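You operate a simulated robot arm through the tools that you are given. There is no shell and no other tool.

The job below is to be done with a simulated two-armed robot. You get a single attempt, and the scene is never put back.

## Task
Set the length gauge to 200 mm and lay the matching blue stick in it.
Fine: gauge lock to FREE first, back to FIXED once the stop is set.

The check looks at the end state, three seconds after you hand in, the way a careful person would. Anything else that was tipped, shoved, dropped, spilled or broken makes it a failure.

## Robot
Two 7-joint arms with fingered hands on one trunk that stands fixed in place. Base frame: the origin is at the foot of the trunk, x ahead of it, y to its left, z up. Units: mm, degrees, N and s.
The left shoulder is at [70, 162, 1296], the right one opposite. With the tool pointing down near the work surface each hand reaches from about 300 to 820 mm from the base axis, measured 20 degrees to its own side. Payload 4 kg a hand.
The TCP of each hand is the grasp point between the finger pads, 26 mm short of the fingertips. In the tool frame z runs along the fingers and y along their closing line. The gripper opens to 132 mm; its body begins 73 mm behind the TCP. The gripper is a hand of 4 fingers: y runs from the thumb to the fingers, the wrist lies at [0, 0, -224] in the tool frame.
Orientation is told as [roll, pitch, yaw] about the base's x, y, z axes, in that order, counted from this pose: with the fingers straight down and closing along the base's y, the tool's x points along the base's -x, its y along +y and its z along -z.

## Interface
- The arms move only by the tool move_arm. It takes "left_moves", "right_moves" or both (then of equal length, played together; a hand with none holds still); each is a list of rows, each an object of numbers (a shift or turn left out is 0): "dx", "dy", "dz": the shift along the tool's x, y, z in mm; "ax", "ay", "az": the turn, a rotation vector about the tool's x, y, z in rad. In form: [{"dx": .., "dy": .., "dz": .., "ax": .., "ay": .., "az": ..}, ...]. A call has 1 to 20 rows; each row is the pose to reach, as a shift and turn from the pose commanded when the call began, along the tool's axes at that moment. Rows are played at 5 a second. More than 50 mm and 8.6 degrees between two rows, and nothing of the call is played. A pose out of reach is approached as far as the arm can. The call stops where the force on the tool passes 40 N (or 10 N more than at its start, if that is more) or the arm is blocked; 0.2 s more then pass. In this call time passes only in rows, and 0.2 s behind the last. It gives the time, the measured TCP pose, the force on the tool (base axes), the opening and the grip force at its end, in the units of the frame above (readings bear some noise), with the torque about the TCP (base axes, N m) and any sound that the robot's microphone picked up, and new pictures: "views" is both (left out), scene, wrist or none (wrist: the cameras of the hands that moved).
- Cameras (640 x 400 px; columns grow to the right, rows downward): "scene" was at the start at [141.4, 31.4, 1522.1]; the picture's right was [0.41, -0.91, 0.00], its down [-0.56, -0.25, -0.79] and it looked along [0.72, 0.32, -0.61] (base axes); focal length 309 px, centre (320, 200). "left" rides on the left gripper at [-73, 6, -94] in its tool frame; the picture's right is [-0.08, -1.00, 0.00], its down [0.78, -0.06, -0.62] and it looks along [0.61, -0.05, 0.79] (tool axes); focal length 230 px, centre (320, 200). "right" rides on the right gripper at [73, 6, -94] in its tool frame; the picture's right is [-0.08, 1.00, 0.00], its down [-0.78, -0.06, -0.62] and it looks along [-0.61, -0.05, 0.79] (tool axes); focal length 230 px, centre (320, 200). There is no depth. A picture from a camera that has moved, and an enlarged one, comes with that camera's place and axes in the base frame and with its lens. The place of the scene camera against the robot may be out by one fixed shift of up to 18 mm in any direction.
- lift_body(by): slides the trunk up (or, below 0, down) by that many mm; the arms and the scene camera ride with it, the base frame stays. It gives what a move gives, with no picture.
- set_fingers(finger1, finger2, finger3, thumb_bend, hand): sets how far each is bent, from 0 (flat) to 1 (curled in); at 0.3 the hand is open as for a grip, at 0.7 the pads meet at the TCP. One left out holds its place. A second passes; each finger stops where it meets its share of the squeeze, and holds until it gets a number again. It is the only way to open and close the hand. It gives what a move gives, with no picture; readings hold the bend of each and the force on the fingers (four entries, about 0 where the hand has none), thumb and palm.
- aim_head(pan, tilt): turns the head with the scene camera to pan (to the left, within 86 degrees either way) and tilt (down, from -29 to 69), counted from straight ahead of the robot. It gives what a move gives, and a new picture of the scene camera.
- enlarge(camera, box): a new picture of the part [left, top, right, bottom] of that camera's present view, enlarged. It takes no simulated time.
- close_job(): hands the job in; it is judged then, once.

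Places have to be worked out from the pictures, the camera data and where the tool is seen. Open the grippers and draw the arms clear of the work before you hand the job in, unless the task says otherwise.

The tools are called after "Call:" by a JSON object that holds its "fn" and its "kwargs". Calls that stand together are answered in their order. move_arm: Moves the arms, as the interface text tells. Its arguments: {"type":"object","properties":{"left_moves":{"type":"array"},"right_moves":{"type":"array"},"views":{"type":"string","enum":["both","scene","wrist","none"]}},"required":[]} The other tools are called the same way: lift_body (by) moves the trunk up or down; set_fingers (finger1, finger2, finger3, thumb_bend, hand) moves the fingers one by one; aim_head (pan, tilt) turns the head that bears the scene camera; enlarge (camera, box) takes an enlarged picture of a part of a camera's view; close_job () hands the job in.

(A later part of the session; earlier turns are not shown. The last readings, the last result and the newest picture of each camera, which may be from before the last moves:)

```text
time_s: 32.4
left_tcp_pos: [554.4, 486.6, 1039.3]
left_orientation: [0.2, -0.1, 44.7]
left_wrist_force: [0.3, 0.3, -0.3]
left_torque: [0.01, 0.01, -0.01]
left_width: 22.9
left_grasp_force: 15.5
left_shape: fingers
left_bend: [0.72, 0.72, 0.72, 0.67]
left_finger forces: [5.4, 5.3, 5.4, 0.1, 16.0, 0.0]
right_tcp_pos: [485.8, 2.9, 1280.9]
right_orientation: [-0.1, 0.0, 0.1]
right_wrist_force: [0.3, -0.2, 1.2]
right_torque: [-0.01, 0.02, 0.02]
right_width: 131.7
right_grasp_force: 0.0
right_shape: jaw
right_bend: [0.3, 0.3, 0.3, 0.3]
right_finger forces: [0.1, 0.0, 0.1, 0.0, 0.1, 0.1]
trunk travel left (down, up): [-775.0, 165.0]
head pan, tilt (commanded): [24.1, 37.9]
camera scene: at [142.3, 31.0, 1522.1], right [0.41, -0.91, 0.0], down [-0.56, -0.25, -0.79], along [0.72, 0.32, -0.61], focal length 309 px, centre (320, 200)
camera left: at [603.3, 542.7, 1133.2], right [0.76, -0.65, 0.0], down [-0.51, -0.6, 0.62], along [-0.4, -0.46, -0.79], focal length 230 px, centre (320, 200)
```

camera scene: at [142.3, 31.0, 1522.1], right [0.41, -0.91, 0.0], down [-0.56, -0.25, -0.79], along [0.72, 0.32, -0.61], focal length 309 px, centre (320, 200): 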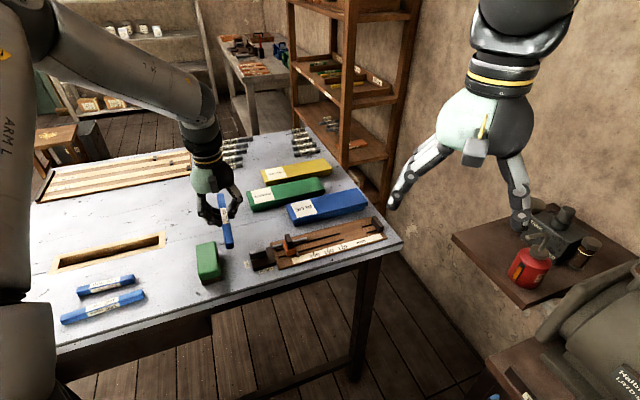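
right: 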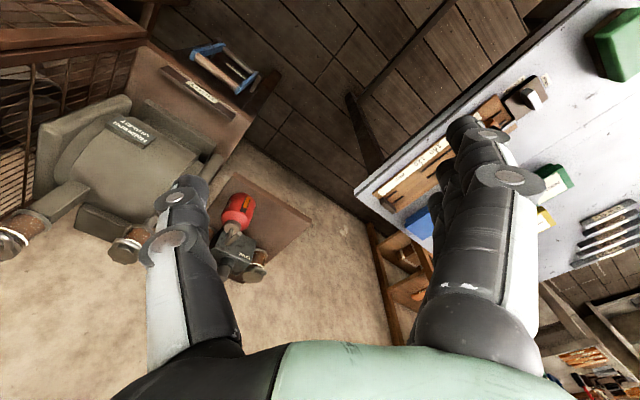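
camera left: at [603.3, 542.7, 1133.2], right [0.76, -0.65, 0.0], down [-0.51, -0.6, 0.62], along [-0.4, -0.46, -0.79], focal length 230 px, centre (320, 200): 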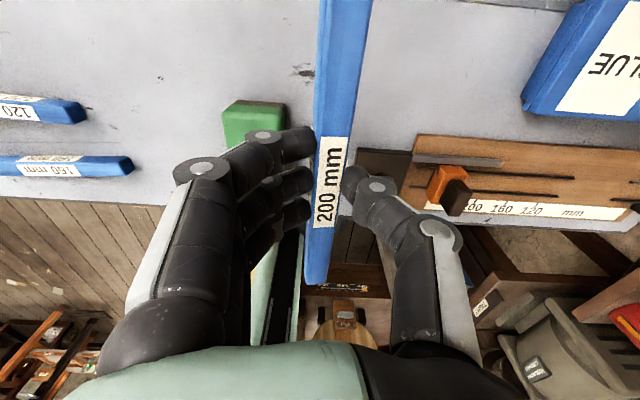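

Still firmly gripped. I'll do the second half: over the gauge near (722, 240), turning to −45°.

Call:
{"fn": "move_arm", "kwargs": {"left_moves": [{"dx": 4.6, "dy": -24.4, "az": 0.131}, {"dx": 9.2, "dy": -48.7, "az": 0.262}, {"dx": 13.9, "dy": -73.1, "az": 0.393}, {"dx": 18.5, "dy": -97.5, "az": 0.524}, {"dx": 23.1, "dy": -121.8, "az": 0.654}, {"dx": 27.7, "dy": -146.2, "az": 0.785}, {"dx": 32.3, "dy": -170.6, "az": 0.916}, {"dx": 36.9, "dy": -194.9, "az": 1.047}, {"dx": 41.6, "dy": -219.3, "az": 1.178}, {"dx": 46.2, "dy": -243.7, "az": 1.309}, {"dx": 50.8, "dy": -268, "az": 1.44}, {"dx": 55.4, "dy": -292.4, "az": 1.571}]}}

Call:
{"fn": "enlarge", "kwargs": {"camera": "scene", "box": [240, 140, 410, 280]}}

Call:
{"fn": "enlarge", "kwargs": {"camera": "left", "box": [200, 0, 440, 300]}}

```text
time_s: 35.0
left_tcp_pos: [598.0, 253.4, 1028.4]
left_orientation: [1.0, -0.9, -43.8]
left_wrist_force: [-0.8, -0.3, -0.9]
left_torque: [-0.02, -0.02, -0.01]
left_width: 23.0
left_grasp_force: 16.0
left_shape: fingers
left_bend: [0.72, 0.72, 0.72, 0.67]
left_finger forces: [5.2, 5.4, 5.3, 0.0, 15.9, 0.1]
left hand out of reach, approached as far as the arm can: row 7, 8, 9, 10, 11, 12
right_tcp_pos: [484.4, 3.4, 1279.7]
right_orientation: [0.1, 0.0, -0.1]
right_wrist_force: [0.1, 0.6, -0.7]
right_torque: [0.0, 0.0, 0.0]
right_width: 131.6
right_grasp_force: 0.0
right_shape: jaw
right_bend: [0.3, 0.3, 0.3, 0.3]
right_finger forces: [0.0, 0.1, 0.0, 0.0, 0.0, 0.0]
trunk travel left (down, up): [-775.0, 165.0]
head pan, tilt (commanded): [24.1, 37.9]
camera scene: at [141.2, 30.4, 1522.2], right [0.41, -0.91, 0.0], down [-0.56, -0.25, -0.79], along [0.72, 0.32, -0.61], focal length 309 px, centre (320, 200)
camera left: at [652.9, 207.2, 1123.3], right [-0.64, -0.77, -0.02], down [-0.62, 0.5, 0.6], along [-0.46, 0.39, -0.8], focal length 230 px, centre (320, 200)
```

scene: 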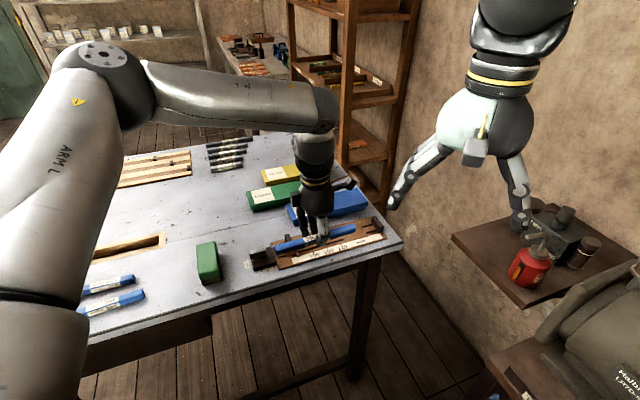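
left: 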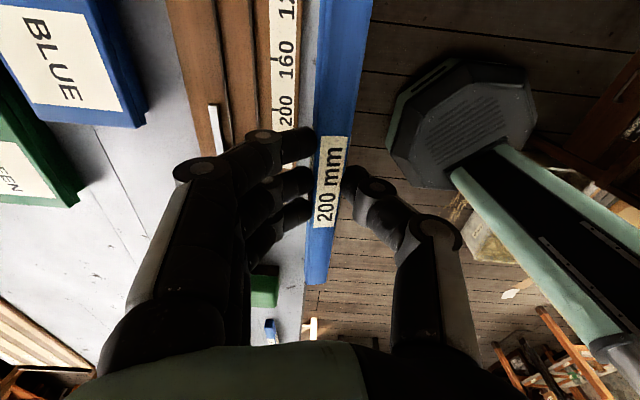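

```text
2.86 times, centred on (325, 210) of scene
camera zoom: at [141.2, 30.4, 1522.2], right [0.41, -0.91, 0.0], down [-0.56, -0.25, -0.79], along [0.72, 0.32, -0.61], focal length 883 px, centre (306, 171)
```

zoom: 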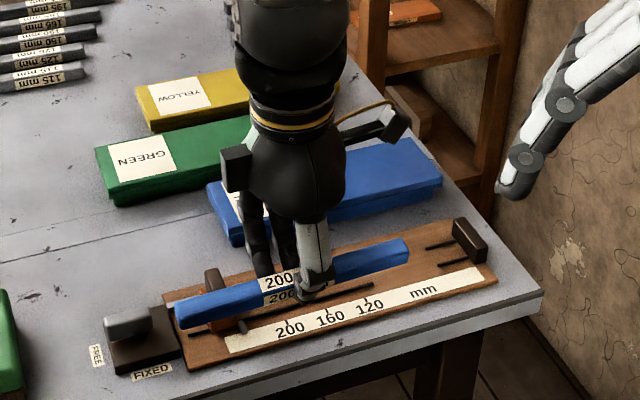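

```text
1.33 times, centred on (320, 150) of left
camera zoom: at [652.9, 207.2, 1123.3], right [-0.64, -0.77, -0.02], down [-0.62, 0.5, 0.6], along [-0.46, 0.39, -0.8], focal length 307 px, centre (320, 267)
```

zoom: 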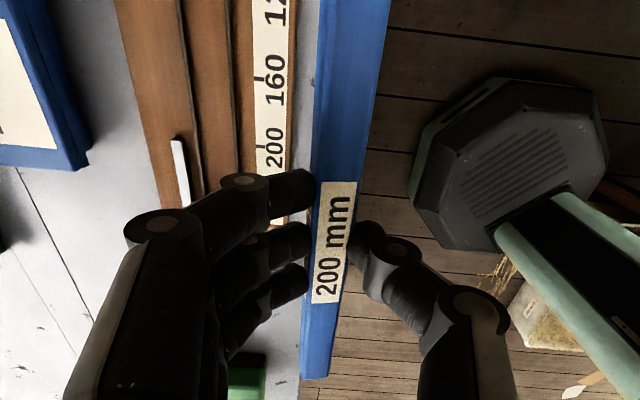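

The −45° yaw is again limited at this height (the hand stopped at (598, 253)). Lower relative to the shoulder works better, so I'll raise the trunk 100 mm, which lifts the stick well clear, and then reach down and outward.

Call:
{"fn": "lift_body", "kwargs": {"by": 100}}

```text
time_s: 36.3
left_tcp_pos: [599.6, 254.2, 1129.5]
left_orientation: [0.9, -1.0, -43.7]
left_wrist_force: [0.3, -0.2, -0.2]
left_torque: [-0.02, 0.03, 0.0]
left_width: 23.3
left_grasp_force: 15.6
left_shape: fingers
left_bend: [0.72, 0.72, 0.72, 0.67]
left_finger forces: [5.3, 5.3, 5.3, 0.0, 16.0, 0.0]
right_tcp_pos: [484.5, 4.3, 1381.0]
right_orientation: [0.0, 0.0, -0.1]
right_wrist_force: [-0.1, 0.2, 0.2]
right_torque: [-0.05, 0.0, 0.0]
right_width: 131.7
right_grasp_force: 0.2
right_shape: jaw
right_bend: [0.3, 0.3, 0.3, 0.3]
right_finger forces: [0.1, 0.1, 0.0, 0.0, 0.0, 0.1]
trunk travel left (down, up): [-875.0, 65.0]
head pan, tilt (commanded): [24.1, 37.9]
```

The trunk is up 100 mm. Now I'll lower the hand 90 mm in place, levelling the small tilt and correcting the yaw to −45°.

Call:
{"fn": "move_arm", "kwargs": {"left_moves": [{"dz": 30, "ax": 0.006, "ay": 0.006, "az": 0.007}, {"dz": 60, "ax": 0.012, "ay": 0.012, "az": 0.014}, {"dz": 90, "ax": 0.0166, "ay": 0.0166, "az": 0.021}], "views": "none"}}

```text
time_s: 37.1
left_tcp_pos: [573.6, 275.1, 1057.5]
left_orientation: [-0.1, -0.2, -45.0]
left_wrist_force: [0.0, -0.2, -1.2]
left_torque: [0.02, -0.01, -0.02]
left_width: 23.2
left_grasp_force: 15.7
left_shape: fingers
left_bend: [0.72, 0.72, 0.72, 0.67]
left_finger forces: [5.3, 5.3, 5.2, 0.1, 16.0, 0.0]
left hand out of reach, approached as far as the arm can: row 1, 2, 3
right_tcp_pos: [484.1, 3.9, 1381.2]
right_orientation: [0.0, 0.0, 0.1]
right_wrist_force: [-0.4, 0.2, -0.9]
right_torque: [-0.01, 0.03, 0.0]
right_width: 131.9
right_grasp_force: 0.1
right_shape: jaw
right_bend: [0.3, 0.3, 0.3, 0.3]
right_finger forces: [0.0, 0.0, 0.1, 0.1, 0.0, 0.0]
trunk travel left (down, up): [-875.0, 65.0]
head pan, tilt (commanded): [24.1, 37.9]
```

The arm is still short of the target, so I want to see its posture before going on. I'll look at the scene from the raised head.

Call:
{"fn": "aim_head", "kwargs": {"pan": 24, "tilt": 30}}

```text
time_s: 37.8
left_tcp_pos: [573.8, 276.5, 1058.2]
left_orientation: [-0.2, -0.2, -45.0]
left_wrist_force: [0.6, -0.2, 0.5]
left_torque: [0.0, 0.02, 0.03]
left_width: 23.1
left_grasp_force: 16.3
left_shape: fingers
left_bend: [0.72, 0.72, 0.72, 0.67]
left_finger forces: [5.4, 5.3, 5.3, 0.1, 16.0, 0.1]
right_tcp_pos: [485.2, 3.6, 1380.1]
right_orientation: [0.0, 0.0, 0.0]
right_wrist_force: [0.3, -0.2, -0.5]
right_torque: [-0.01, 0.01, 0.01]
right_width: 132.0
right_grasp_force: 0.1
right_shape: jaw
right_bend: [0.3, 0.3, 0.3, 0.3]
right_finger forces: [0.1, 0.0, 0.0, 0.0, 0.0, 0.1]
trunk travel left (down, up): [-875.0, 65.0]
head pan, tilt (commanded): [24.0, 30.0]
camera scene: at [145.4, 32.9, 1634.3], right [0.41, -0.91, 0.0], down [-0.46, -0.2, -0.87], along [0.79, 0.35, -0.5], focal length 309 px, centre (320, 200)
```

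scene: 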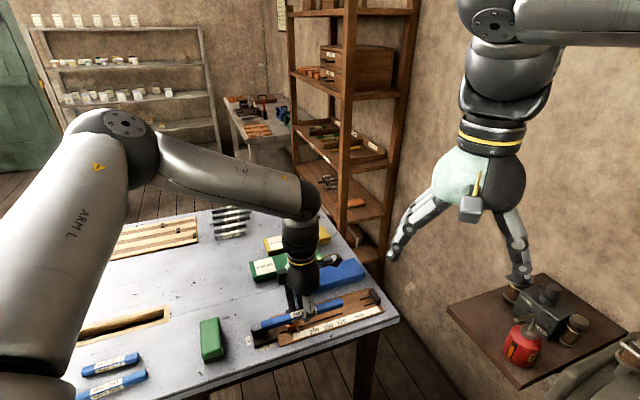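

The elbow has been pushed far out to the left, so the wrist's turn limit is what blocks −45° out here. The stick is symmetric, so I'll use yaw +135° at the gauge instead. First I'll turn back to +45° in place.

Call:
{"fn": "move_arm", "kwargs": {"left_moves": [{"az": -0.131}, {"az": -0.262}, {"az": -0.393}, {"az": -0.524}, {"az": -0.654}, {"az": -0.785}, {"az": -0.916}, {"az": -1.047}, {"az": -1.178}, {"az": -1.309}, {"az": -1.44}, {"az": -1.571}], "views": "scene"}}

```text
time_s: 40.4
left_tcp_pos: [570.4, 274.8, 1058.1]
left_orientation: [-0.1, -0.1, 45.2]
left_wrist_force: [-0.3, -0.5, -0.2]
left_torque: [0.02, 0.0, -0.01]
left_width: 23.0
left_grasp_force: 16.1
left_shape: fingers
left_bend: [0.72, 0.72, 0.72, 0.67]
left_finger forces: [5.4, 5.3, 5.4, 0.1, 16.1, 0.1]
right_tcp_pos: [484.8, 3.9, 1381.4]
right_orientation: [0.0, 0.0, 0.1]
right_wrist_force: [-0.2, 0.4, 0.2]
right_torque: [0.01, 0.0, -0.01]
right_width: 131.9
right_grasp_force: 0.0
right_shape: jaw
right_bend: [0.3, 0.3, 0.3, 0.3]
right_finger forces: [0.0, 0.1, 0.0, 0.1, 0.0, 0.1]
trunk travel left (down, up): [-875.0, 65.0]
head pan, tilt (commanded): [24.0, 30.0]
camera scene: at [145.4, 32.8, 1634.3], right [0.41, -0.91, 0.0], down [-0.46, -0.2, -0.87], along [0.79, 0.35, -0.5], focal length 309 px, centre (320, 200)
```

scene: 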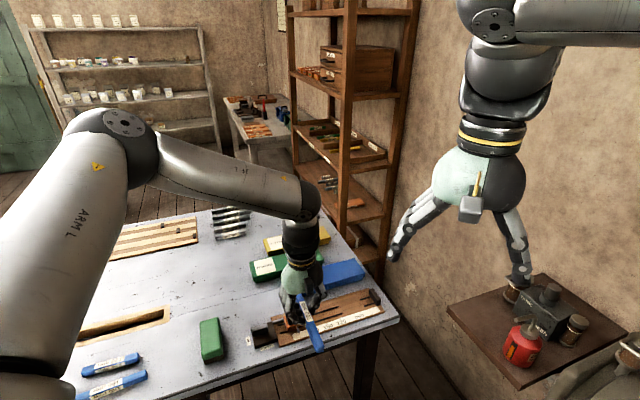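

Turning back worked freely. Now I'll reach out to about (722, 240) at +45° yaw to test extension.

Call:
{"fn": "move_arm", "kwargs": {"left_moves": [{"dx": -16.3, "dy": -26.2, "dz": 3}, {"dx": -32.5, "dy": -52.3, "dz": 6}, {"dx": -48.8, "dy": -78.5, "dz": 9}, {"dx": -65, "dy": -104.6, "dz": 12}, {"dx": -81.3, "dy": -130.8, "dz": 15}], "views": "scene"}}

```text
time_s: 41.6
left_tcp_pos: [600.6, 290.5, 1087.2]
left_orientation: [-0.2, -0.1, 45.0]
left_wrist_force: [0.6, 0.1, -0.7]
left_torque: [0.0, 0.0, -0.01]
left_width: 23.0
left_grasp_force: 15.8
left_shape: fingers
left_bend: [0.72, 0.72, 0.72, 0.67]
left_finger forces: [5.4, 5.3, 5.4, 0.0, 16.1, 0.0]
left hand out of reach, approached as far as the arm can: row 1, 2, 3, 4, 5
right_tcp_pos: [484.2, 3.2, 1380.5]
right_orientation: [0.1, -0.1, -0.1]
right_wrist_force: [-0.3, 0.2, 0.0]
right_torque: [-0.02, -0.02, 0.02]
right_width: 131.9
right_grasp_force: 0.0
right_shape: jaw
right_bend: [0.3, 0.3, 0.3, 0.3]
right_finger forces: [0.1, 0.0, 0.0, 0.1, 0.0, 0.1]
trunk travel left (down, up): [-875.0, 65.0]
head pan, tilt (commanded): [24.0, 30.0]
camera scene: at [145.5, 32.9, 1634.3], right [0.41, -0.91, 0.0], down [-0.46, -0.2, -0.87], along [0.79, 0.35, -0.5], focal length 309 px, centre (320, 200)
```

scene: 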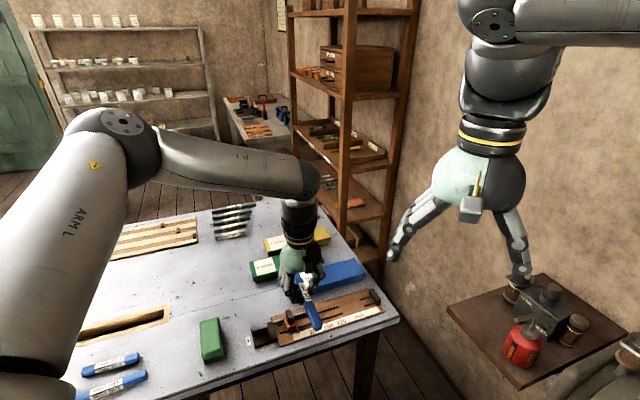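

The elbow is stuck in the far-out position that the −45° turn forced on it. I'll draw back a little and turn on to +135°, which should let it swing back in.

Call:
{"fn": "move_arm", "kwargs": {"left_moves": [{"dx": -0.6, "dy": 4, "az": -0.131}, {"dx": -1.2, "dy": 8, "az": -0.262}, {"dx": -1.8, "dy": 12, "az": -0.393}, {"dx": -2.4, "dy": 16, "az": -0.524}, {"dx": -3, "dy": 20, "az": -0.654}, {"dx": -3.5, "dy": 25, "az": -0.785}, {"dx": -4, "dy": 29, "az": -0.916}, {"dx": -4.6, "dy": 33, "az": -1.047}, {"dx": -5.2, "dy": 37, "az": -1.178}, {"dx": -5.8, "dy": 41, "az": -1.309}, {"dx": -6.4, "dy": 45, "az": -1.44}, {"dx": -7, "dy": 49.5, "az": -1.571}], "views": "scene"}}

```text
time_s: 44.2
left_tcp_pos: [573.4, 329.2, 1087.6]
left_orientation: [0.0, 0.1, 135.1]
left_wrist_force: [-0.4, -0.7, -0.7]
left_torque: [-0.01, -0.02, 0.0]
left_width: 23.0
left_grasp_force: 16.2
left_shape: fingers
left_bend: [0.72, 0.72, 0.72, 0.67]
left_finger forces: [5.4, 5.2, 5.4, 0.1, 16.1, 0.0]
right_tcp_pos: [483.4, 2.2, 1381.5]
right_orientation: [0.0, 0.1, -0.1]
right_wrist_force: [0.2, -0.4, -0.3]
right_torque: [-0.02, -0.01, -0.03]
right_width: 132.3
right_grasp_force: 0.1
right_shape: jaw
right_bend: [0.3, 0.3, 0.3, 0.3]
right_finger forces: [0.1, 0.0, 0.1, 0.0, 0.0, 0.1]
trunk travel left (down, up): [-875.0, 65.0]
head pan, tilt (commanded): [24.0, 30.0]
camera scene: at [145.1, 33.0, 1634.3], right [0.41, -0.91, 0.0], down [-0.46, -0.2, -0.87], along [0.79, 0.35, -0.5], focal length 309 px, centre (320, 200)
```

scene: 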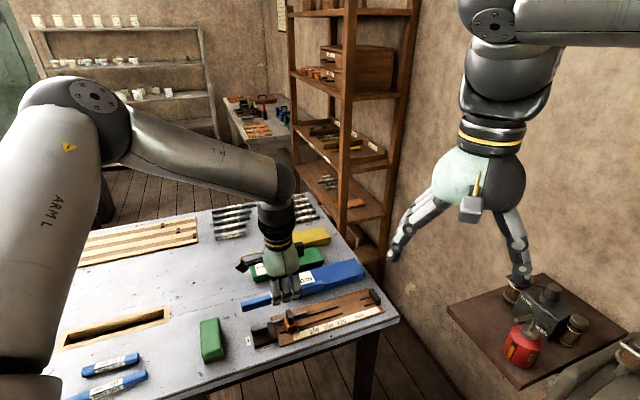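

Yaw 135° is fine here. Now I'll try reaching outward along the gauge to about (700, 262) while coming down to z ≈ 1040.

Call:
{"fn": "move_arm", "kwargs": {"left_moves": [{"dx": 0, "dy": 0, "dz": 24}, {"dx": 0, "dy": 0, "dz": 47}, {"dx": 27.4, "dy": -8.5, "dz": 47}, {"dx": 54.8, "dy": -17, "dz": 47}, {"dx": 82.2, "dy": -25.4, "dz": 47}, {"dx": 109.6, "dy": -33.9, "dz": 47}, {"dx": 137, "dy": -42.4, "dz": 47}], "views": "scene"}}

```text
time_s: 45.8
left_tcp_pos: [604.1, 309.5, 1077.6]
left_orientation: [0.0, 0.2, 134.9]
left_wrist_force: [0.8, 0.5, -0.6]
left_torque: [0.02, 0.0, 0.02]
left_width: 22.8
left_grasp_force: 15.7
left_shape: fingers
left_bend: [0.72, 0.72, 0.72, 0.67]
left_finger forces: [5.4, 5.3, 5.4, 0.1, 16.2, 0.0]
left hand out of reach, approached as far as the arm can: row 3, 4, 5, 6, 7
right_tcp_pos: [484.6, 2.8, 1381.0]
right_orientation: [0.0, 0.1, 0.0]
right_wrist_force: [-0.3, 0.3, -0.1]
right_torque: [0.02, -0.03, -0.01]
right_width: 131.8
right_grasp_force: 0.1
right_shape: jaw
right_bend: [0.3, 0.3, 0.3, 0.3]
right_finger forces: [0.0, 0.1, 0.0, 0.0, 0.0, 0.0]
trunk travel left (down, up): [-875.0, 65.0]
head pan, tilt (commanded): [24.0, 30.0]
camera scene: at [145.1, 32.4, 1634.4], right [0.41, -0.91, 0.0], down [-0.46, -0.2, -0.87], along [0.79, 0.35, -0.5], focal length 309 px, centre (320, 200)
```

scene: 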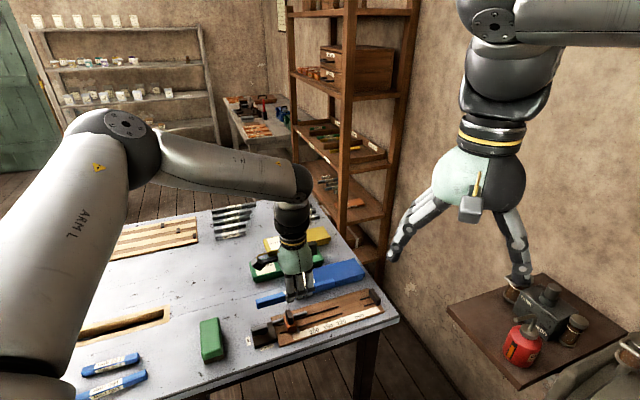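

At yaw 135° it still stops near (604, 310), so the limiting factor seems to be arm height relative to the shoulder. I'll raise the trunk the rest of the way and then work with the hand lower relative to the shoulder.

Call:
{"fn": "lift_body", "kwargs": {"by": 60}}

Call:
{"fn": "move_arm", "kwargs": {"left_moves": [{"dz": 30}, {"dz": 60}, {"dz": 90}, {"dz": 120}], "views": "scene"}}

```text
time_s: 46.8
left_tcp_pos: [605.1, 310.8, 1135.5]
left_orientation: [0.0, 0.1, 135.0]
left_wrist_force: [-0.5, -0.4, -0.1]
left_torque: [-0.02, 0.03, 0.01]
left_width: 23.1
left_grasp_force: 15.9
left_shape: fingers
left_bend: [0.72, 0.72, 0.72, 0.67]
left_finger forces: [5.4, 5.2, 5.4, 0.1, 16.1, 0.0]
right_tcp_pos: [485.7, 4.0, 1440.1]
right_orientation: [0.0, 0.0, 0.1]
right_wrist_force: [0.5, 0.4, -0.5]
right_torque: [0.01, 0.01, -0.01]
right_width: 131.8
right_grasp_force: 0.1
right_shape: jaw
right_bend: [0.3, 0.3, 0.3, 0.3]
right_finger forces: [0.0, 0.0, 0.0, 0.1, 0.0, 0.1]
trunk travel left (down, up): [-935.0, 5.0]
head pan, tilt (commanded): [24.0, 30.0]
```

```text
time_s: 47.8
left_tcp_pos: [562.9, 333.8, 1062.9]
left_orientation: [0.0, 0.3, 134.9]
left_wrist_force: [0.2, -1.2, -1.1]
left_torque: [0.02, -0.03, 0.05]
left_width: 23.0
left_grasp_force: 16.4
left_shape: fingers
left_bend: [0.72, 0.72, 0.72, 0.67]
left_finger forces: [5.3, 5.2, 5.4, 0.1, 16.0, 0.0]
left hand out of reach, approached as far as the arm can: row 1, 2, 3, 4
right_tcp_pos: [484.2, 4.4, 1441.9]
right_orientation: [-0.1, 0.0, 0.0]
right_wrist_force: [0.7, -0.1, 0.0]
right_torque: [0.02, -0.02, 0.01]
right_width: 131.8
right_grasp_force: 0.1
right_shape: jaw
right_bend: [0.3, 0.3, 0.3, 0.3]
right_finger forces: [0.1, 0.1, 0.0, 0.0, 0.0, 0.0]
trunk travel left (down, up): [-935.0, 5.0]
head pan, tilt (commanded): [24.0, 30.0]
camera scene: at [145.1, 33.2, 1694.3], right [0.41, -0.91, 0.0], down [-0.46, -0.2, -0.87], along [0.79, 0.35, -0.5], focal length 309 px, centre (320, 200)
```

scene: 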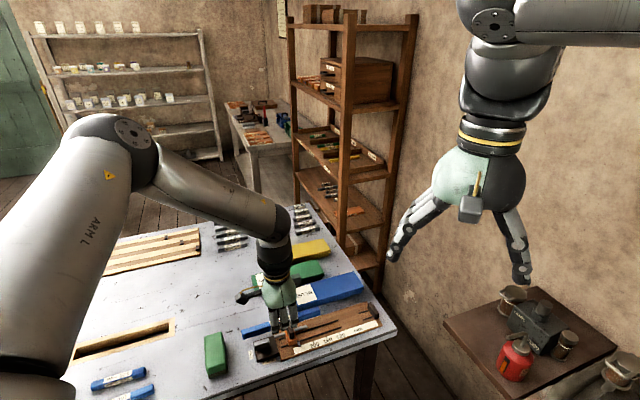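

The elbow seems unable to go lower than about 110 mm above the shoulder, so the reach grows when the trunk is lower, not higher. I'll lift the hand, then lower the trunk in stages, keeping the stick well above the gauge.

Call:
{"fn": "move_arm", "kwargs": {"left_moves": [{"dz": -30}, {"dz": -60}, {"dz": -90}, {"dz": -120}], "views": "none"}}

Call:
{"fn": "lift_body", "kwargs": {"by": -110}}

```text
time_s: 48.8
left_tcp_pos: [563.2, 328.5, 1181.5]
left_orientation: [0.0, 0.0, 135.0]
left_wrist_force: [0.3, 0.0, -0.1]
left_torque: [0.0, -0.01, -0.01]
left_width: 22.9
left_grasp_force: 16.0
left_shape: fingers
left_bend: [0.72, 0.72, 0.72, 0.67]
left_finger forces: [5.3, 5.2, 5.4, 0.0, 16.1, 0.0]
right_tcp_pos: [483.3, 3.0, 1441.0]
right_orientation: [0.1, 0.1, 0.1]
right_wrist_force: [-0.3, -0.3, 0.2]
right_torque: [0.01, -0.04, -0.01]
right_width: 131.9
right_grasp_force: 0.1
right_shape: jaw
right_bend: [0.3, 0.3, 0.3, 0.3]
right_finger forces: [0.0, 0.1, 0.0, 0.0, 0.0, 0.1]
trunk travel left (down, up): [-935.0, 5.0]
head pan, tilt (commanded): [24.0, 30.0]
```

```text
time_s: 50.2
left_tcp_pos: [563.4, 329.4, 1071.6]
left_orientation: [-0.1, 0.1, 135.1]
left_wrist_force: [-0.1, 0.4, -0.3]
left_torque: [0.01, 0.05, -0.02]
left_width: 23.0
left_grasp_force: 15.6
left_shape: fingers
left_bend: [0.72, 0.72, 0.72, 0.67]
left_finger forces: [5.3, 5.2, 5.3, 0.0, 15.9, 0.0]
right_tcp_pos: [484.2, 4.0, 1330.3]
right_orientation: [0.0, 0.0, 0.1]
right_wrist_force: [0.3, -0.5, -0.6]
right_torque: [0.0, 0.02, 0.0]
right_width: 131.5
right_grasp_force: 0.0
right_shape: jaw
right_bend: [0.3, 0.3, 0.3, 0.3]
right_finger forces: [0.0, 0.0, 0.1, 0.0, 0.0, 0.0]
trunk travel left (down, up): [-825.0, 115.0]
head pan, tilt (commanded): [24.0, 30.0]
```

That works freely. Repeating: raise the hand 100 mm, then lower the trunk 100 mm.

Call:
{"fn": "move_arm", "kwargs": {"left_moves": [{"dz": -35}, {"dz": -70}, {"dz": -100}], "views": "none"}}

Call:
{"fn": "lift_body", "kwargs": {"by": -100}}

Call:
{"fn": "move_arm", "kwargs": {"left_moves": [{"dz": -35}, {"dz": -70}, {"dz": -100}], "views": "scene"}}

```text
time_s: 51.0
left_tcp_pos: [559.9, 329.6, 1170.9]
left_orientation: [0.0, 0.0, 135.0]
left_wrist_force: [-0.3, 0.2, -0.8]
left_torque: [0.0, 0.0, 0.01]
left_width: 22.9
left_grasp_force: 16.0
left_shape: fingers
left_bend: [0.72, 0.72, 0.72, 0.67]
left_finger forces: [5.3, 5.2, 5.3, 0.0, 15.9, 0.0]
right_tcp_pos: [484.2, 3.6, 1331.9]
right_orientation: [0.0, 0.0, 0.0]
right_wrist_force: [0.1, -0.3, 0.4]
right_torque: [0.0, 0.01, -0.05]
right_width: 131.6
right_grasp_force: 0.1
right_shape: jaw
right_bend: [0.3, 0.3, 0.3, 0.3]
right_finger forces: [0.1, 0.0, 0.1, 0.0, 0.0, 0.1]
trunk travel left (down, up): [-825.0, 115.0]
head pan, tilt (commanded): [24.0, 30.0]
```

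```text
time_s: 52.4
left_tcp_pos: [561.2, 329.7, 1069.8]
left_orientation: [0.0, 0.3, 134.9]
left_wrist_force: [0.4, 0.5, -0.9]
left_torque: [0.01, -0.03, -0.02]
left_width: 22.9
left_grasp_force: 15.6
left_shape: fingers
left_bend: [0.72, 0.72, 0.72, 0.67]
left_finger forces: [5.3, 5.2, 5.3, 0.0, 15.8, 0.1]
right_tcp_pos: [484.4, 3.6, 1230.7]
right_orientation: [0.1, 0.0, 0.0]
right_wrist_force: [-0.3, 1.1, 0.7]
right_torque: [0.0, 0.04, 0.02]
right_width: 131.6
right_grasp_force: 0.0
right_shape: jaw
right_bend: [0.3, 0.3, 0.3, 0.3]
right_finger forces: [0.1, 0.0, 0.0, 0.1, 0.0, 0.0]
trunk travel left (down, up): [-725.0, 215.0]
head pan, tilt (commanded): [24.0, 30.0]
```

```text
time_s: 53.2
left_tcp_pos: [559.0, 330.5, 1170.1]
left_orientation: [0.0, 0.1, 135.0]
left_wrist_force: [-0.2, -0.5, -0.5]
left_torque: [0.02, -0.03, 0.02]
left_width: 22.7
left_grasp_force: 15.3
left_shape: fingers
left_bend: [0.72, 0.72, 0.72, 0.67]
left_finger forces: [5.3, 5.1, 5.3, 0.1, 15.8, 0.0]
right_tcp_pos: [483.9, 3.2, 1231.0]
right_orientation: [0.0, 0.1, 0.1]
right_wrist_force: [-0.3, -0.8, -0.9]
right_torque: [0.0, 0.01, -0.03]
right_width: 131.8
right_grasp_force: 0.1
right_shape: jaw
right_bend: [0.3, 0.3, 0.3, 0.3]
right_finger forces: [0.0, 0.1, 0.1, 0.0, 0.0, 0.0]
trunk travel left (down, up): [-725.0, 215.0]
head pan, tilt (commanded): [24.0, 30.0]
camera scene: at [145.2, 32.7, 1484.3], right [0.41, -0.91, 0.0], down [-0.46, -0.2, -0.87], along [0.79, 0.35, -0.5], focal length 309 px, centre (320, 200)
```

scene: 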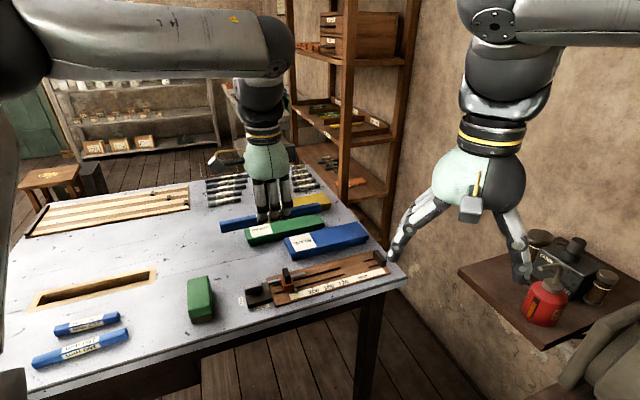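

Trunk is at −50 with the hand at z = 1170. Now I'll test extension outward at this height toward (700, 262).

Call:
{"fn": "move_arm", "kwargs": {"left_moves": [{"dx": 29.6, "dy": -10.3}, {"dx": 59.1, "dy": -20.6}, {"dx": 88.7, "dy": -31}, {"dx": 118.2, "dy": -41.3}, {"dx": 147.8, "dy": -51.6}], "views": "scene"}}

```text
time_s: 54.4
left_tcp_pos: [598.6, 310.1, 1131.6]
left_orientation: [-0.2, 1.0, 135.1]
left_wrist_force: [0.5, -1.1, -0.2]
left_torque: [-0.01, 0.0, 0.0]
left_width: 23.0
left_grasp_force: 15.4
left_shape: fingers
left_bend: [0.72, 0.72, 0.72, 0.67]
left_finger forces: [5.2, 5.1, 5.3, 0.0, 15.7, 0.1]
left hand out of reach, approached as far as the arm can: row 1, 2, 3, 4, 5
right_tcp_pos: [484.8, 4.7, 1230.9]
right_orientation: [0.0, -0.1, 0.0]
right_wrist_force: [0.0, 0.6, -0.5]
right_torque: [0.04, 0.01, 0.0]
right_width: 131.9
right_grasp_force: 0.0
right_shape: jaw
right_bend: [0.3, 0.3, 0.3, 0.3]
right_finger forces: [0.0, 0.1, 0.0, 0.0, 0.0, 0.1]
trunk travel left (down, up): [-725.0, 215.0]
head pan, tilt (commanded): [24.0, 30.0]
camera scene: at [146.3, 33.0, 1484.2], right [0.41, -0.91, 0.0], down [-0.46, -0.2, -0.87], along [0.79, 0.35, -0.5], focal length 309 px, centre (320, 200)
```

scene: 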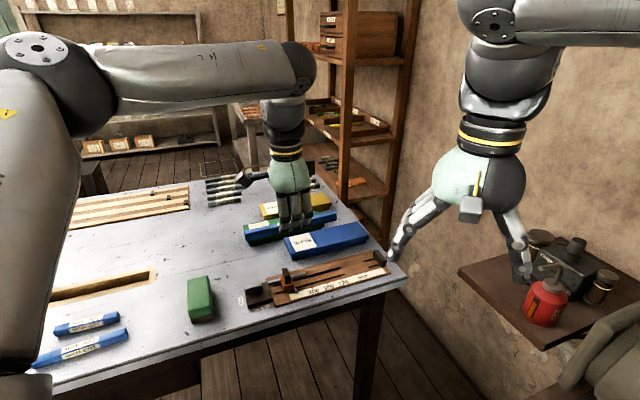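

The tests suggest two limits: the elbow can't drop below about 110 mm above the shoulder, and the wrist can't bend much beyond 70°. The best reach is then with the wrist at shoulder height. I'll come down to z ≈ 1015 here, which still clears everything, and extend again. The trunk can do the final lowering.

Call:
{"fn": "move_arm", "kwargs": {"left_moves": [{"dz": 30, "ay": -0.009}, {"dz": 60, "ay": -0.017}, {"dz": 90, "ay": -0.017}, {"dz": 115, "ay": -0.017}], "views": "none"}}

Call:
{"fn": "move_arm", "kwargs": {"left_moves": [{"dx": 21, "dy": -7}, {"dx": 42, "dy": -14}, {"dx": 63, "dy": -21}, {"dx": 84, "dy": -28}, {"dx": 105, "dy": -37}], "views": "scene"}}

```text
time_s: 55.4
left_tcp_pos: [597.8, 299.8, 1014.9]
left_orientation: [0.1, -0.8, 134.9]
left_wrist_force: [0.0, -0.7, -1.3]
left_torque: [0.0, 0.0, -0.01]
left_width: 22.7
left_grasp_force: 14.9
left_shape: fingers
left_bend: [0.72, 0.72, 0.72, 0.67]
left_finger forces: [5.2, 5.0, 5.2, 0.1, 15.5, 0.0]
right_tcp_pos: [485.2, 3.6, 1230.1]
right_orientation: [0.1, 0.1, 0.0]
right_wrist_force: [0.3, -0.3, 0.0]
right_torque: [0.0, 0.01, 0.0]
right_width: 131.6
right_grasp_force: 0.0
right_shape: jaw
right_bend: [0.3, 0.3, 0.3, 0.3]
right_finger forces: [0.1, 0.0, 0.0, 0.0, 0.0, 0.0]
trunk travel left (down, up): [-725.0, 215.0]
head pan, tilt (commanded): [24.0, 30.0]
```

```text
time_s: 56.6
left_tcp_pos: [614.8, 289.9, 1015.5]
left_orientation: [0.0, -0.7, 135.1]
left_wrist_force: [0.1, -0.4, -1.0]
left_torque: [0.01, -0.03, -0.02]
left_width: 22.9
left_grasp_force: 15.9
left_shape: fingers
left_bend: [0.72, 0.72, 0.72, 0.67]
left_finger forces: [5.3, 5.2, 5.2, 0.1, 15.5, 0.1]
left hand out of reach, approached as far as the arm can: row 2, 3, 4, 5
right_tcp_pos: [483.9, 3.0, 1230.4]
right_orientation: [0.1, 0.0, 0.0]
right_wrist_force: [-0.8, -1.0, -0.7]
right_torque: [0.02, 0.01, -0.01]
right_width: 131.9
right_grasp_force: 0.0
right_shape: jaw
right_bend: [0.3, 0.3, 0.3, 0.3]
right_finger forces: [0.0, 0.0, 0.0, 0.1, 0.1, 0.1]
trunk travel left (down, up): [-725.0, 215.0]
head pan, tilt (commanded): [24.0, 30.0]
camera scene: at [145.1, 32.9, 1484.3], right [0.41, -0.91, 0.0], down [-0.46, -0.2, -0.87], along [0.79, 0.35, -0.5], focal length 309 px, centre (320, 200)
```

scene: 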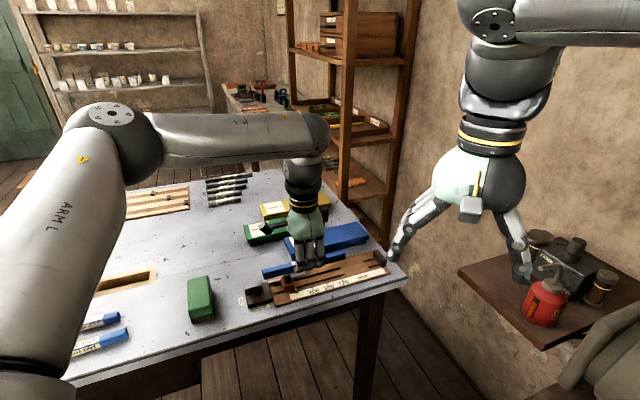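

The reach limit is real: about (615, 290) for a vertical hand. If I hold the stick left of its centre with the hand leaning about 22° toward the fixed stop, the wrist stays roughly 110 mm closer. So I'll set the stick down on the empty table area around (555, 560) and regrasp it that way, moving over there first.

Call:
{"fn": "move_arm", "kwargs": {"left_moves": [{"dx": -10, "dy": -6, "dz": -25, "ay": 0.012}, {"dx": -40, "dy": -25, "dz": -25, "ay": 0.012}, {"dx": -70, "dy": -44, "dz": -25, "ay": 0.012}, {"dx": -100, "dy": -63, "dz": -25, "ay": 0.012}, {"dx": -130, "dy": -82, "dz": -25, "ay": 0.012}, {"dx": -160, "dy": -101, "dz": -25, "ay": 0.012}, {"dx": -190, "dy": -120, "dz": -25, "ay": 0.012}, {"dx": -233, "dy": -148, "dz": -25, "ay": 0.012}]}}

```text
refused: row 8 steps farther than a row can; nothing moved
```

The last step was too long, so I'll split it into smaller rows.

Call:
{"fn": "move_arm", "kwargs": {"left_moves": [{"dx": -10, "dy": -6, "dz": -25, "ay": 0.012}, {"dx": -40, "dy": -25, "dz": -25, "ay": 0.012}, {"dx": -70, "dy": -44, "dz": -25, "ay": 0.012}, {"dx": -100, "dy": -63, "dz": -25, "ay": 0.012}, {"dx": -130, "dy": -82, "dz": -25, "ay": 0.012}, {"dx": -160, "dy": -101, "dz": -25, "ay": 0.012}, {"dx": -185, "dy": -117, "dz": -25, "ay": 0.012}, {"dx": -210, "dy": -133, "dz": -25, "ay": 0.012}, {"dx": -233, "dy": -148, "dz": -25, "ay": 0.012}]}}

```text
time_s: 58.6
left_tcp_pos: [556.4, 557.9, 1041.4]
left_orientation: [0.1, -0.1, 135.0]
left_wrist_force: [0.2, 0.1, -0.1]
left_torque: [0.0, 0.0, 0.04]
left_width: 22.8
left_grasp_force: 15.5
left_shape: fingers
left_bend: [0.72, 0.72, 0.72, 0.67]
left_finger forces: [5.1, 5.1, 5.1, 0.1, 15.4, 0.0]
right_tcp_pos: [484.6, 4.3, 1231.3]
right_orientation: [0.0, 0.1, 0.0]
right_wrist_force: [0.1, 0.3, 0.5]
right_torque: [-0.01, 0.0, 0.04]
right_width: 131.7
right_grasp_force: 0.0
right_shape: jaw
right_bend: [0.3, 0.3, 0.3, 0.3]
right_finger forces: [0.0, 0.1, 0.0, 0.0, 0.0, 0.0]
trunk travel left (down, up): [-725.0, 215.0]
head pan, tilt (commanded): [24.0, 30.0]
camera scene: at [145.3, 33.7, 1484.3], right [0.41, -0.91, 0.0], down [-0.46, -0.2, -0.87], along [0.79, 0.35, -0.5], focal length 309 px, centre (320, 200)
camera left: at [501.1, 604.9, 1134.6], right [0.65, 0.76, 0.0], down [0.6, -0.51, 0.62], along [0.47, -0.4, -0.79], focal length 230 px, centre (320, 200)
```

scene: 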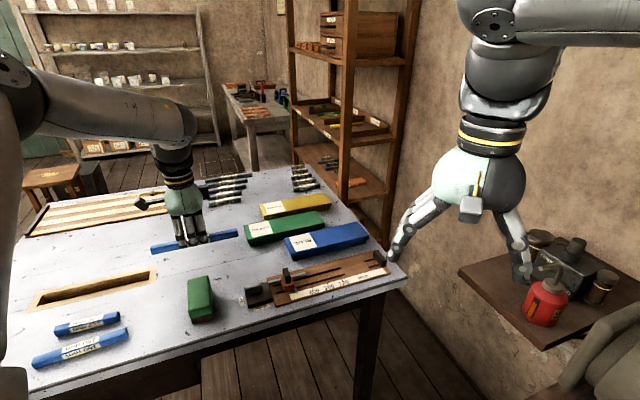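
left: 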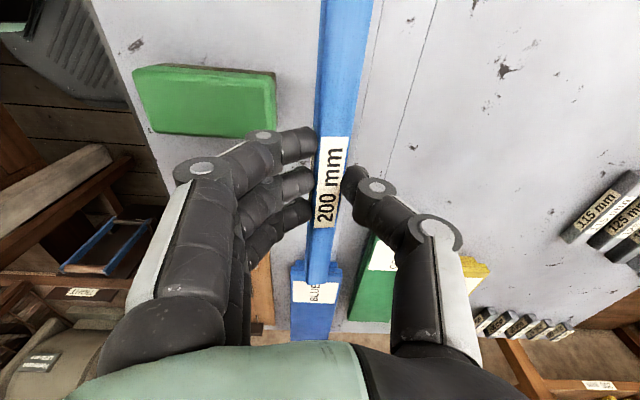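

The green block is too close to where my fingers would open, so I'll shift about 40 mm to the far side and along, then lower toward the table to z ≈ 960.

Call:
{"fn": "move_arm", "kwargs": {"left_moves": [{"dx": -20, "dy": -18}, {"dx": -40, "dy": -36}, {"dx": -40, "dy": -36, "dz": 25}, {"dx": -40, "dy": -36, "dz": 50}, {"dx": -40, "dy": -36, "dz": 75}]}}

```text
time_s: 59.8
left_tcp_pos: [554.0, 610.7, 966.9]
left_orientation: [0.0, 0.0, 135.1]
left_wrist_force: [0.2, 0.9, 0.1]
left_torque: [-0.01, 0.05, -0.01]
left_width: 23.0
left_grasp_force: 15.7
left_shape: fingers
left_bend: [0.72, 0.72, 0.72, 0.67]
left_finger forces: [5.1, 5.0, 5.1, 0.1, 15.2, 0.1]
right_tcp_pos: [483.7, 4.1, 1230.9]
right_orientation: [0.0, -0.1, 0.1]
right_wrist_force: [0.5, 0.5, 0.4]
right_torque: [-0.01, -0.02, 0.03]
right_width: 132.1
right_grasp_force: 0.1
right_shape: jaw
right_bend: [0.3, 0.3, 0.3, 0.3]
right_finger forces: [0.1, 0.1, 0.0, 0.0, 0.0, 0.0]
trunk travel left (down, up): [-725.0, 215.0]
head pan, tilt (commanded): [24.0, 30.0]
camera scene: at [145.9, 33.7, 1484.3], right [0.41, -0.91, 0.0], down [-0.46, -0.2, -0.87], along [0.79, 0.35, -0.5], focal length 309 px, centre (320, 200)
camera left: at [497.9, 658.4, 1060.1], right [0.65, 0.76, 0.0], down [0.6, -0.51, 0.62], along [0.47, -0.4, -0.79], focal length 230 px, centre (320, 200)
```

scene: 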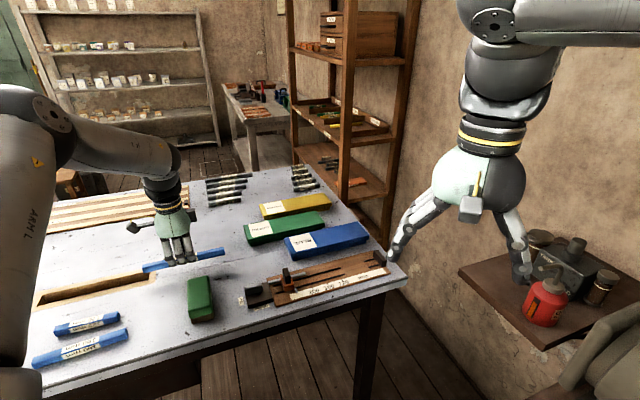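
left: 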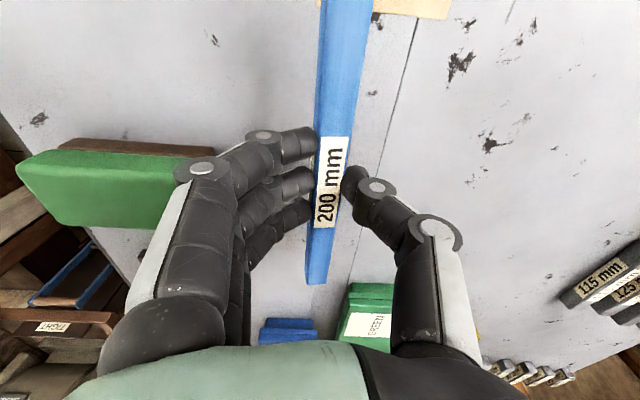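

The area below is clear. I'll shift 12 mm away from the wooden frame and lower to just above the table.

Call:
{"fn": "move_arm", "kwargs": {"left_moves": [{"dx": 12, "dz": 8}, {"dx": 12, "dz": 16}, {"dx": 12, "dz": 23}, {"dx": 12, "dz": 28}], "views": "none"}}

Call:
{"fn": "enlarge", "kwargs": {"camera": "scene", "box": [130, 210, 240, 280]}}

```text
time_s: 60.8
left_tcp_pos: [563.1, 601.2, 936.3]
left_orientation: [0.1, -0.1, 135.0]
left_wrist_force: [-0.3, -0.2, -0.3]
left_torque: [0.0, 0.03, -0.01]
left_width: 22.7
left_grasp_force: 15.7
left_shape: fingers
left_bend: [0.72, 0.72, 0.72, 0.67]
left_finger forces: [5.1, 5.0, 5.0, 0.0, 15.1, 0.0]
right_tcp_pos: [484.6, 2.6, 1231.0]
right_orientation: [0.0, 0.0, 0.1]
right_wrist_force: [-0.7, -0.1, 0.5]
right_torque: [0.04, -0.01, 0.0]
right_width: 131.9
right_grasp_force: 0.0
right_shape: jaw
right_bend: [0.3, 0.3, 0.3, 0.3]
right_finger forces: [0.0, 0.1, 0.0, 0.1, 0.1, 0.0]
trunk travel left (down, up): [-725.0, 215.0]
head pan, tilt (commanded): [24.0, 30.0]
```

```text
5.71 times, centred on (185, 245) of scene
camera zoom: at [145.7, 32.9, 1484.3], right [0.41, -0.91, 0.0], down [-0.46, -0.2, -0.87], along [0.79, 0.35, -0.5], focal length 1767 px, centre (1091, -57)
```

zoom: 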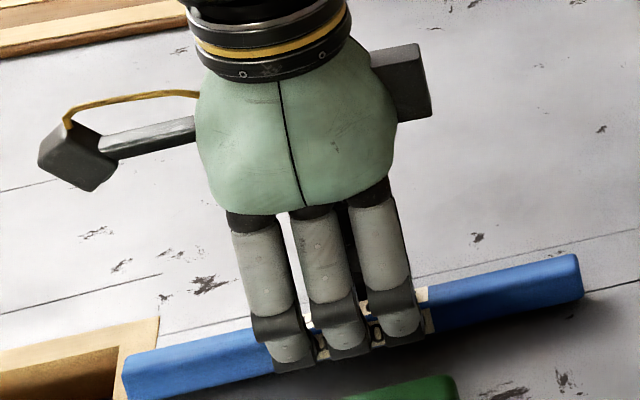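

No contact yet at z = 936. Lowering 2 mm more to touch down.

Call:
{"fn": "move_arm", "kwargs": {"left_moves": [{"dz": 1}, {"dz": 2}], "views": "none"}}

```text
time_s: 61.4
left_tcp_pos: [560.6, 601.4, 935.2]
left_orientation: [0.0, -0.2, 135.0]
left_wrist_force: [0.1, -0.5, -0.9]
left_torque: [0.0, -0.04, 0.01]
left_width: 22.7
left_grasp_force: 14.6
left_shape: fingers
left_bend: [0.72, 0.72, 0.72, 0.67]
left_finger forces: [5.1, 5.0, 5.1, 0.0, 15.2, 0.0]
right_tcp_pos: [483.6, 3.4, 1230.7]
right_orientation: [0.0, 0.0, 0.1]
right_wrist_force: [-0.7, -0.9, 0.7]
right_torque: [0.0, 0.04, 0.03]
right_width: 131.7
right_grasp_force: 0.1
right_shape: jaw
right_bend: [0.3, 0.3, 0.3, 0.3]
right_finger forces: [0.0, 0.0, 0.1, 0.0, 0.0, 0.1]
trunk travel left (down, up): [-725.0, 215.0]
head pan, tilt (commanded): [24.0, 30.0]
```

Call:
{"fn": "move_arm", "kwargs": {"left_moves": [{"dz": 1}, {"dz": 2}], "views": "none"}}

```text
time_s: 62.0
left_tcp_pos: [561.3, 601.3, 933.0]
left_orientation: [0.0, -0.2, 134.9]
left_wrist_force: [0.1, 0.0, -0.3]
left_torque: [-0.02, 0.01, 0.03]
left_width: 22.7
left_grasp_force: 15.3
left_shape: fingers
left_bend: [0.72, 0.72, 0.72, 0.67]
left_finger forces: [5.1, 4.9, 5.0, 0.0, 15.2, 0.1]
right_tcp_pos: [484.9, 3.1, 1231.0]
right_orientation: [-0.1, 0.1, 0.0]
right_wrist_force: [-0.3, 0.2, -1.0]
right_torque: [0.02, 0.03, 0.0]
right_width: 131.7
right_grasp_force: 0.1
right_shape: jaw
right_bend: [0.3, 0.3, 0.3, 0.3]
right_finger forces: [0.0, 0.1, 0.1, 0.0, 0.1, 0.1]
trunk travel left (down, up): [-725.0, 215.0]
head pan, tilt (commanded): [24.0, 30.0]
```

Still no contact force at z ≈ 933, so I'll go down another 2 mm.

Call:
{"fn": "move_arm", "kwargs": {"left_moves": [{"dz": 1}, {"dz": 2}], "views": "wrist"}}

```text
time_s: 62.6
left_tcp_pos: [561.3, 601.6, 933.8]
left_orientation: [0.0, -0.1, 135.0]
left_wrist_force: [0.9, -0.7, 0.9]
left_torque: [-0.01, 0.01, -0.03]
left_width: 22.9
left_grasp_force: 15.2
left_shape: fingers
left_bend: [0.72, 0.72, 0.72, 0.67]
left_finger forces: [5.3, 5.1, 5.2, 0.0, 15.3, 0.1]
right_tcp_pos: [483.9, 3.3, 1231.8]
right_orientation: [0.0, 0.0, 0.0]
right_wrist_force: [0.2, 0.1, 0.8]
right_torque: [-0.01, 0.01, -0.02]
right_width: 131.8
right_grasp_force: 0.0
right_shape: jaw
right_bend: [0.3, 0.3, 0.3, 0.3]
right_finger forces: [0.1, 0.1, 0.1, 0.1, 0.0, 0.0]
trunk travel left (down, up): [-725.0, 215.0]
head pan, tilt (commanded): [24.0, 30.0]
camera left: at [505.3, 648.8, 1026.6], right [0.65, 0.76, 0.0], down [0.6, -0.51, 0.62], along [0.47, -0.4, -0.79], focal length 230 px, centre (320, 200)
```

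left: 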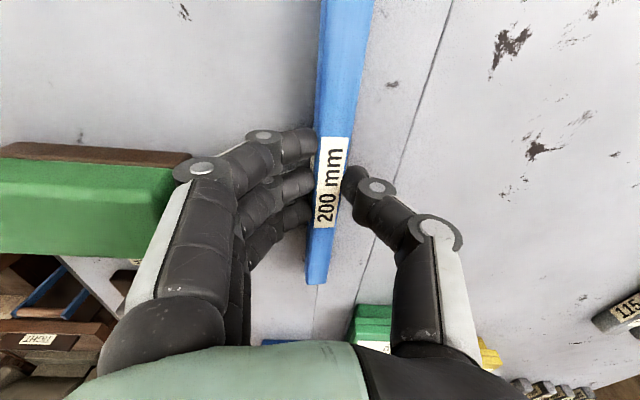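

Finger forces rose slightly, so the stick is at the table. I'll open a little to release it, then rise straight up.

Call:
{"fn": "set_fingers", "kwargs": {"hand": "left", "finger1": 0.66, "finger2": 0.66, "finger3": 0.66, "thumb_bend": 0.62}}

Call:
{"fn": "move_arm", "kwargs": {"left_moves": [{"dz": -5}, {"dz": -15}, {"dz": -35}], "views": "both"}}

```text
time_s: 63.6
left_tcp_pos: [560.6, 601.6, 933.0]
left_orientation: [0.0, -0.2, 135.0]
left_wrist_force: [-0.8, -0.1, -0.3]
left_torque: [-0.01, 0.0, 0.04]
left_width: 28.0
left_grasp_force: 0.0
left_shape: fingers
left_bend: [0.66, 0.66, 0.66, 0.62]
left_finger forces: [0.0, 0.1, 0.1, 0.0, 0.1, 0.0]
right_tcp_pos: [484.8, 3.1, 1231.3]
right_orientation: [0.0, -0.1, -0.1]
right_wrist_force: [0.1, 0.0, 0.8]
right_torque: [0.0, 0.04, -0.01]
right_width: 132.0
right_grasp_force: 0.0
right_shape: jaw
right_bend: [0.3, 0.3, 0.3, 0.3]
right_finger forces: [0.0, 0.1, 0.0, 0.1, 0.1, 0.1]
trunk travel left (down, up): [-725.0, 215.0]
head pan, tilt (commanded): [24.0, 30.0]
```

```text
time_s: 64.4
left_tcp_pos: [559.8, 599.2, 968.1]
left_orientation: [0.0, -0.1, 135.1]
left_wrist_force: [-0.9, -0.3, 0.7]
left_torque: [0.01, 0.01, 0.02]
left_width: 28.1
left_grasp_force: 0.0
left_shape: fingers
left_bend: [0.66, 0.66, 0.66, 0.62]
left_finger forces: [0.0, 0.1, 0.1, 0.0, 0.0, 0.0]
right_tcp_pos: [484.8, 3.0, 1231.6]
right_orientation: [0.0, 0.0, 0.1]
right_wrist_force: [0.8, 0.1, 0.5]
right_torque: [0.01, 0.03, 0.01]
right_width: 131.9
right_grasp_force: 0.0
right_shape: jaw
right_bend: [0.3, 0.3, 0.3, 0.3]
right_finger forces: [0.0, 0.1, 0.0, 0.1, 0.0, 0.0]
trunk travel left (down, up): [-725.0, 215.0]
head pan, tilt (commanded): [24.0, 30.0]
camera scene: at [144.7, 32.1, 1484.4], right [0.41, -0.91, 0.0], down [-0.46, -0.2, -0.87], along [0.79, 0.35, -0.5], focal length 309 px, centre (320, 200)
camera left: at [504.4, 647.1, 1061.1], right [0.65, 0.76, 0.0], down [0.6, -0.51, 0.61], along [0.47, -0.4, -0.79], focal length 230 px, centre (320, 200)
```

scene: 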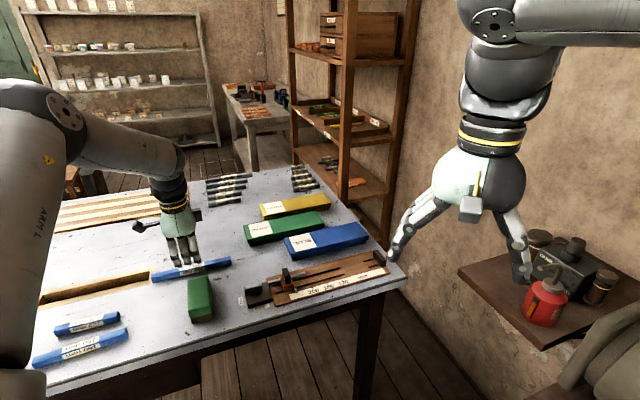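
left: 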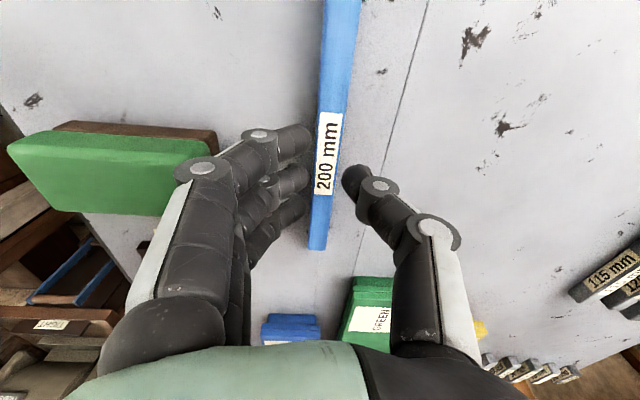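

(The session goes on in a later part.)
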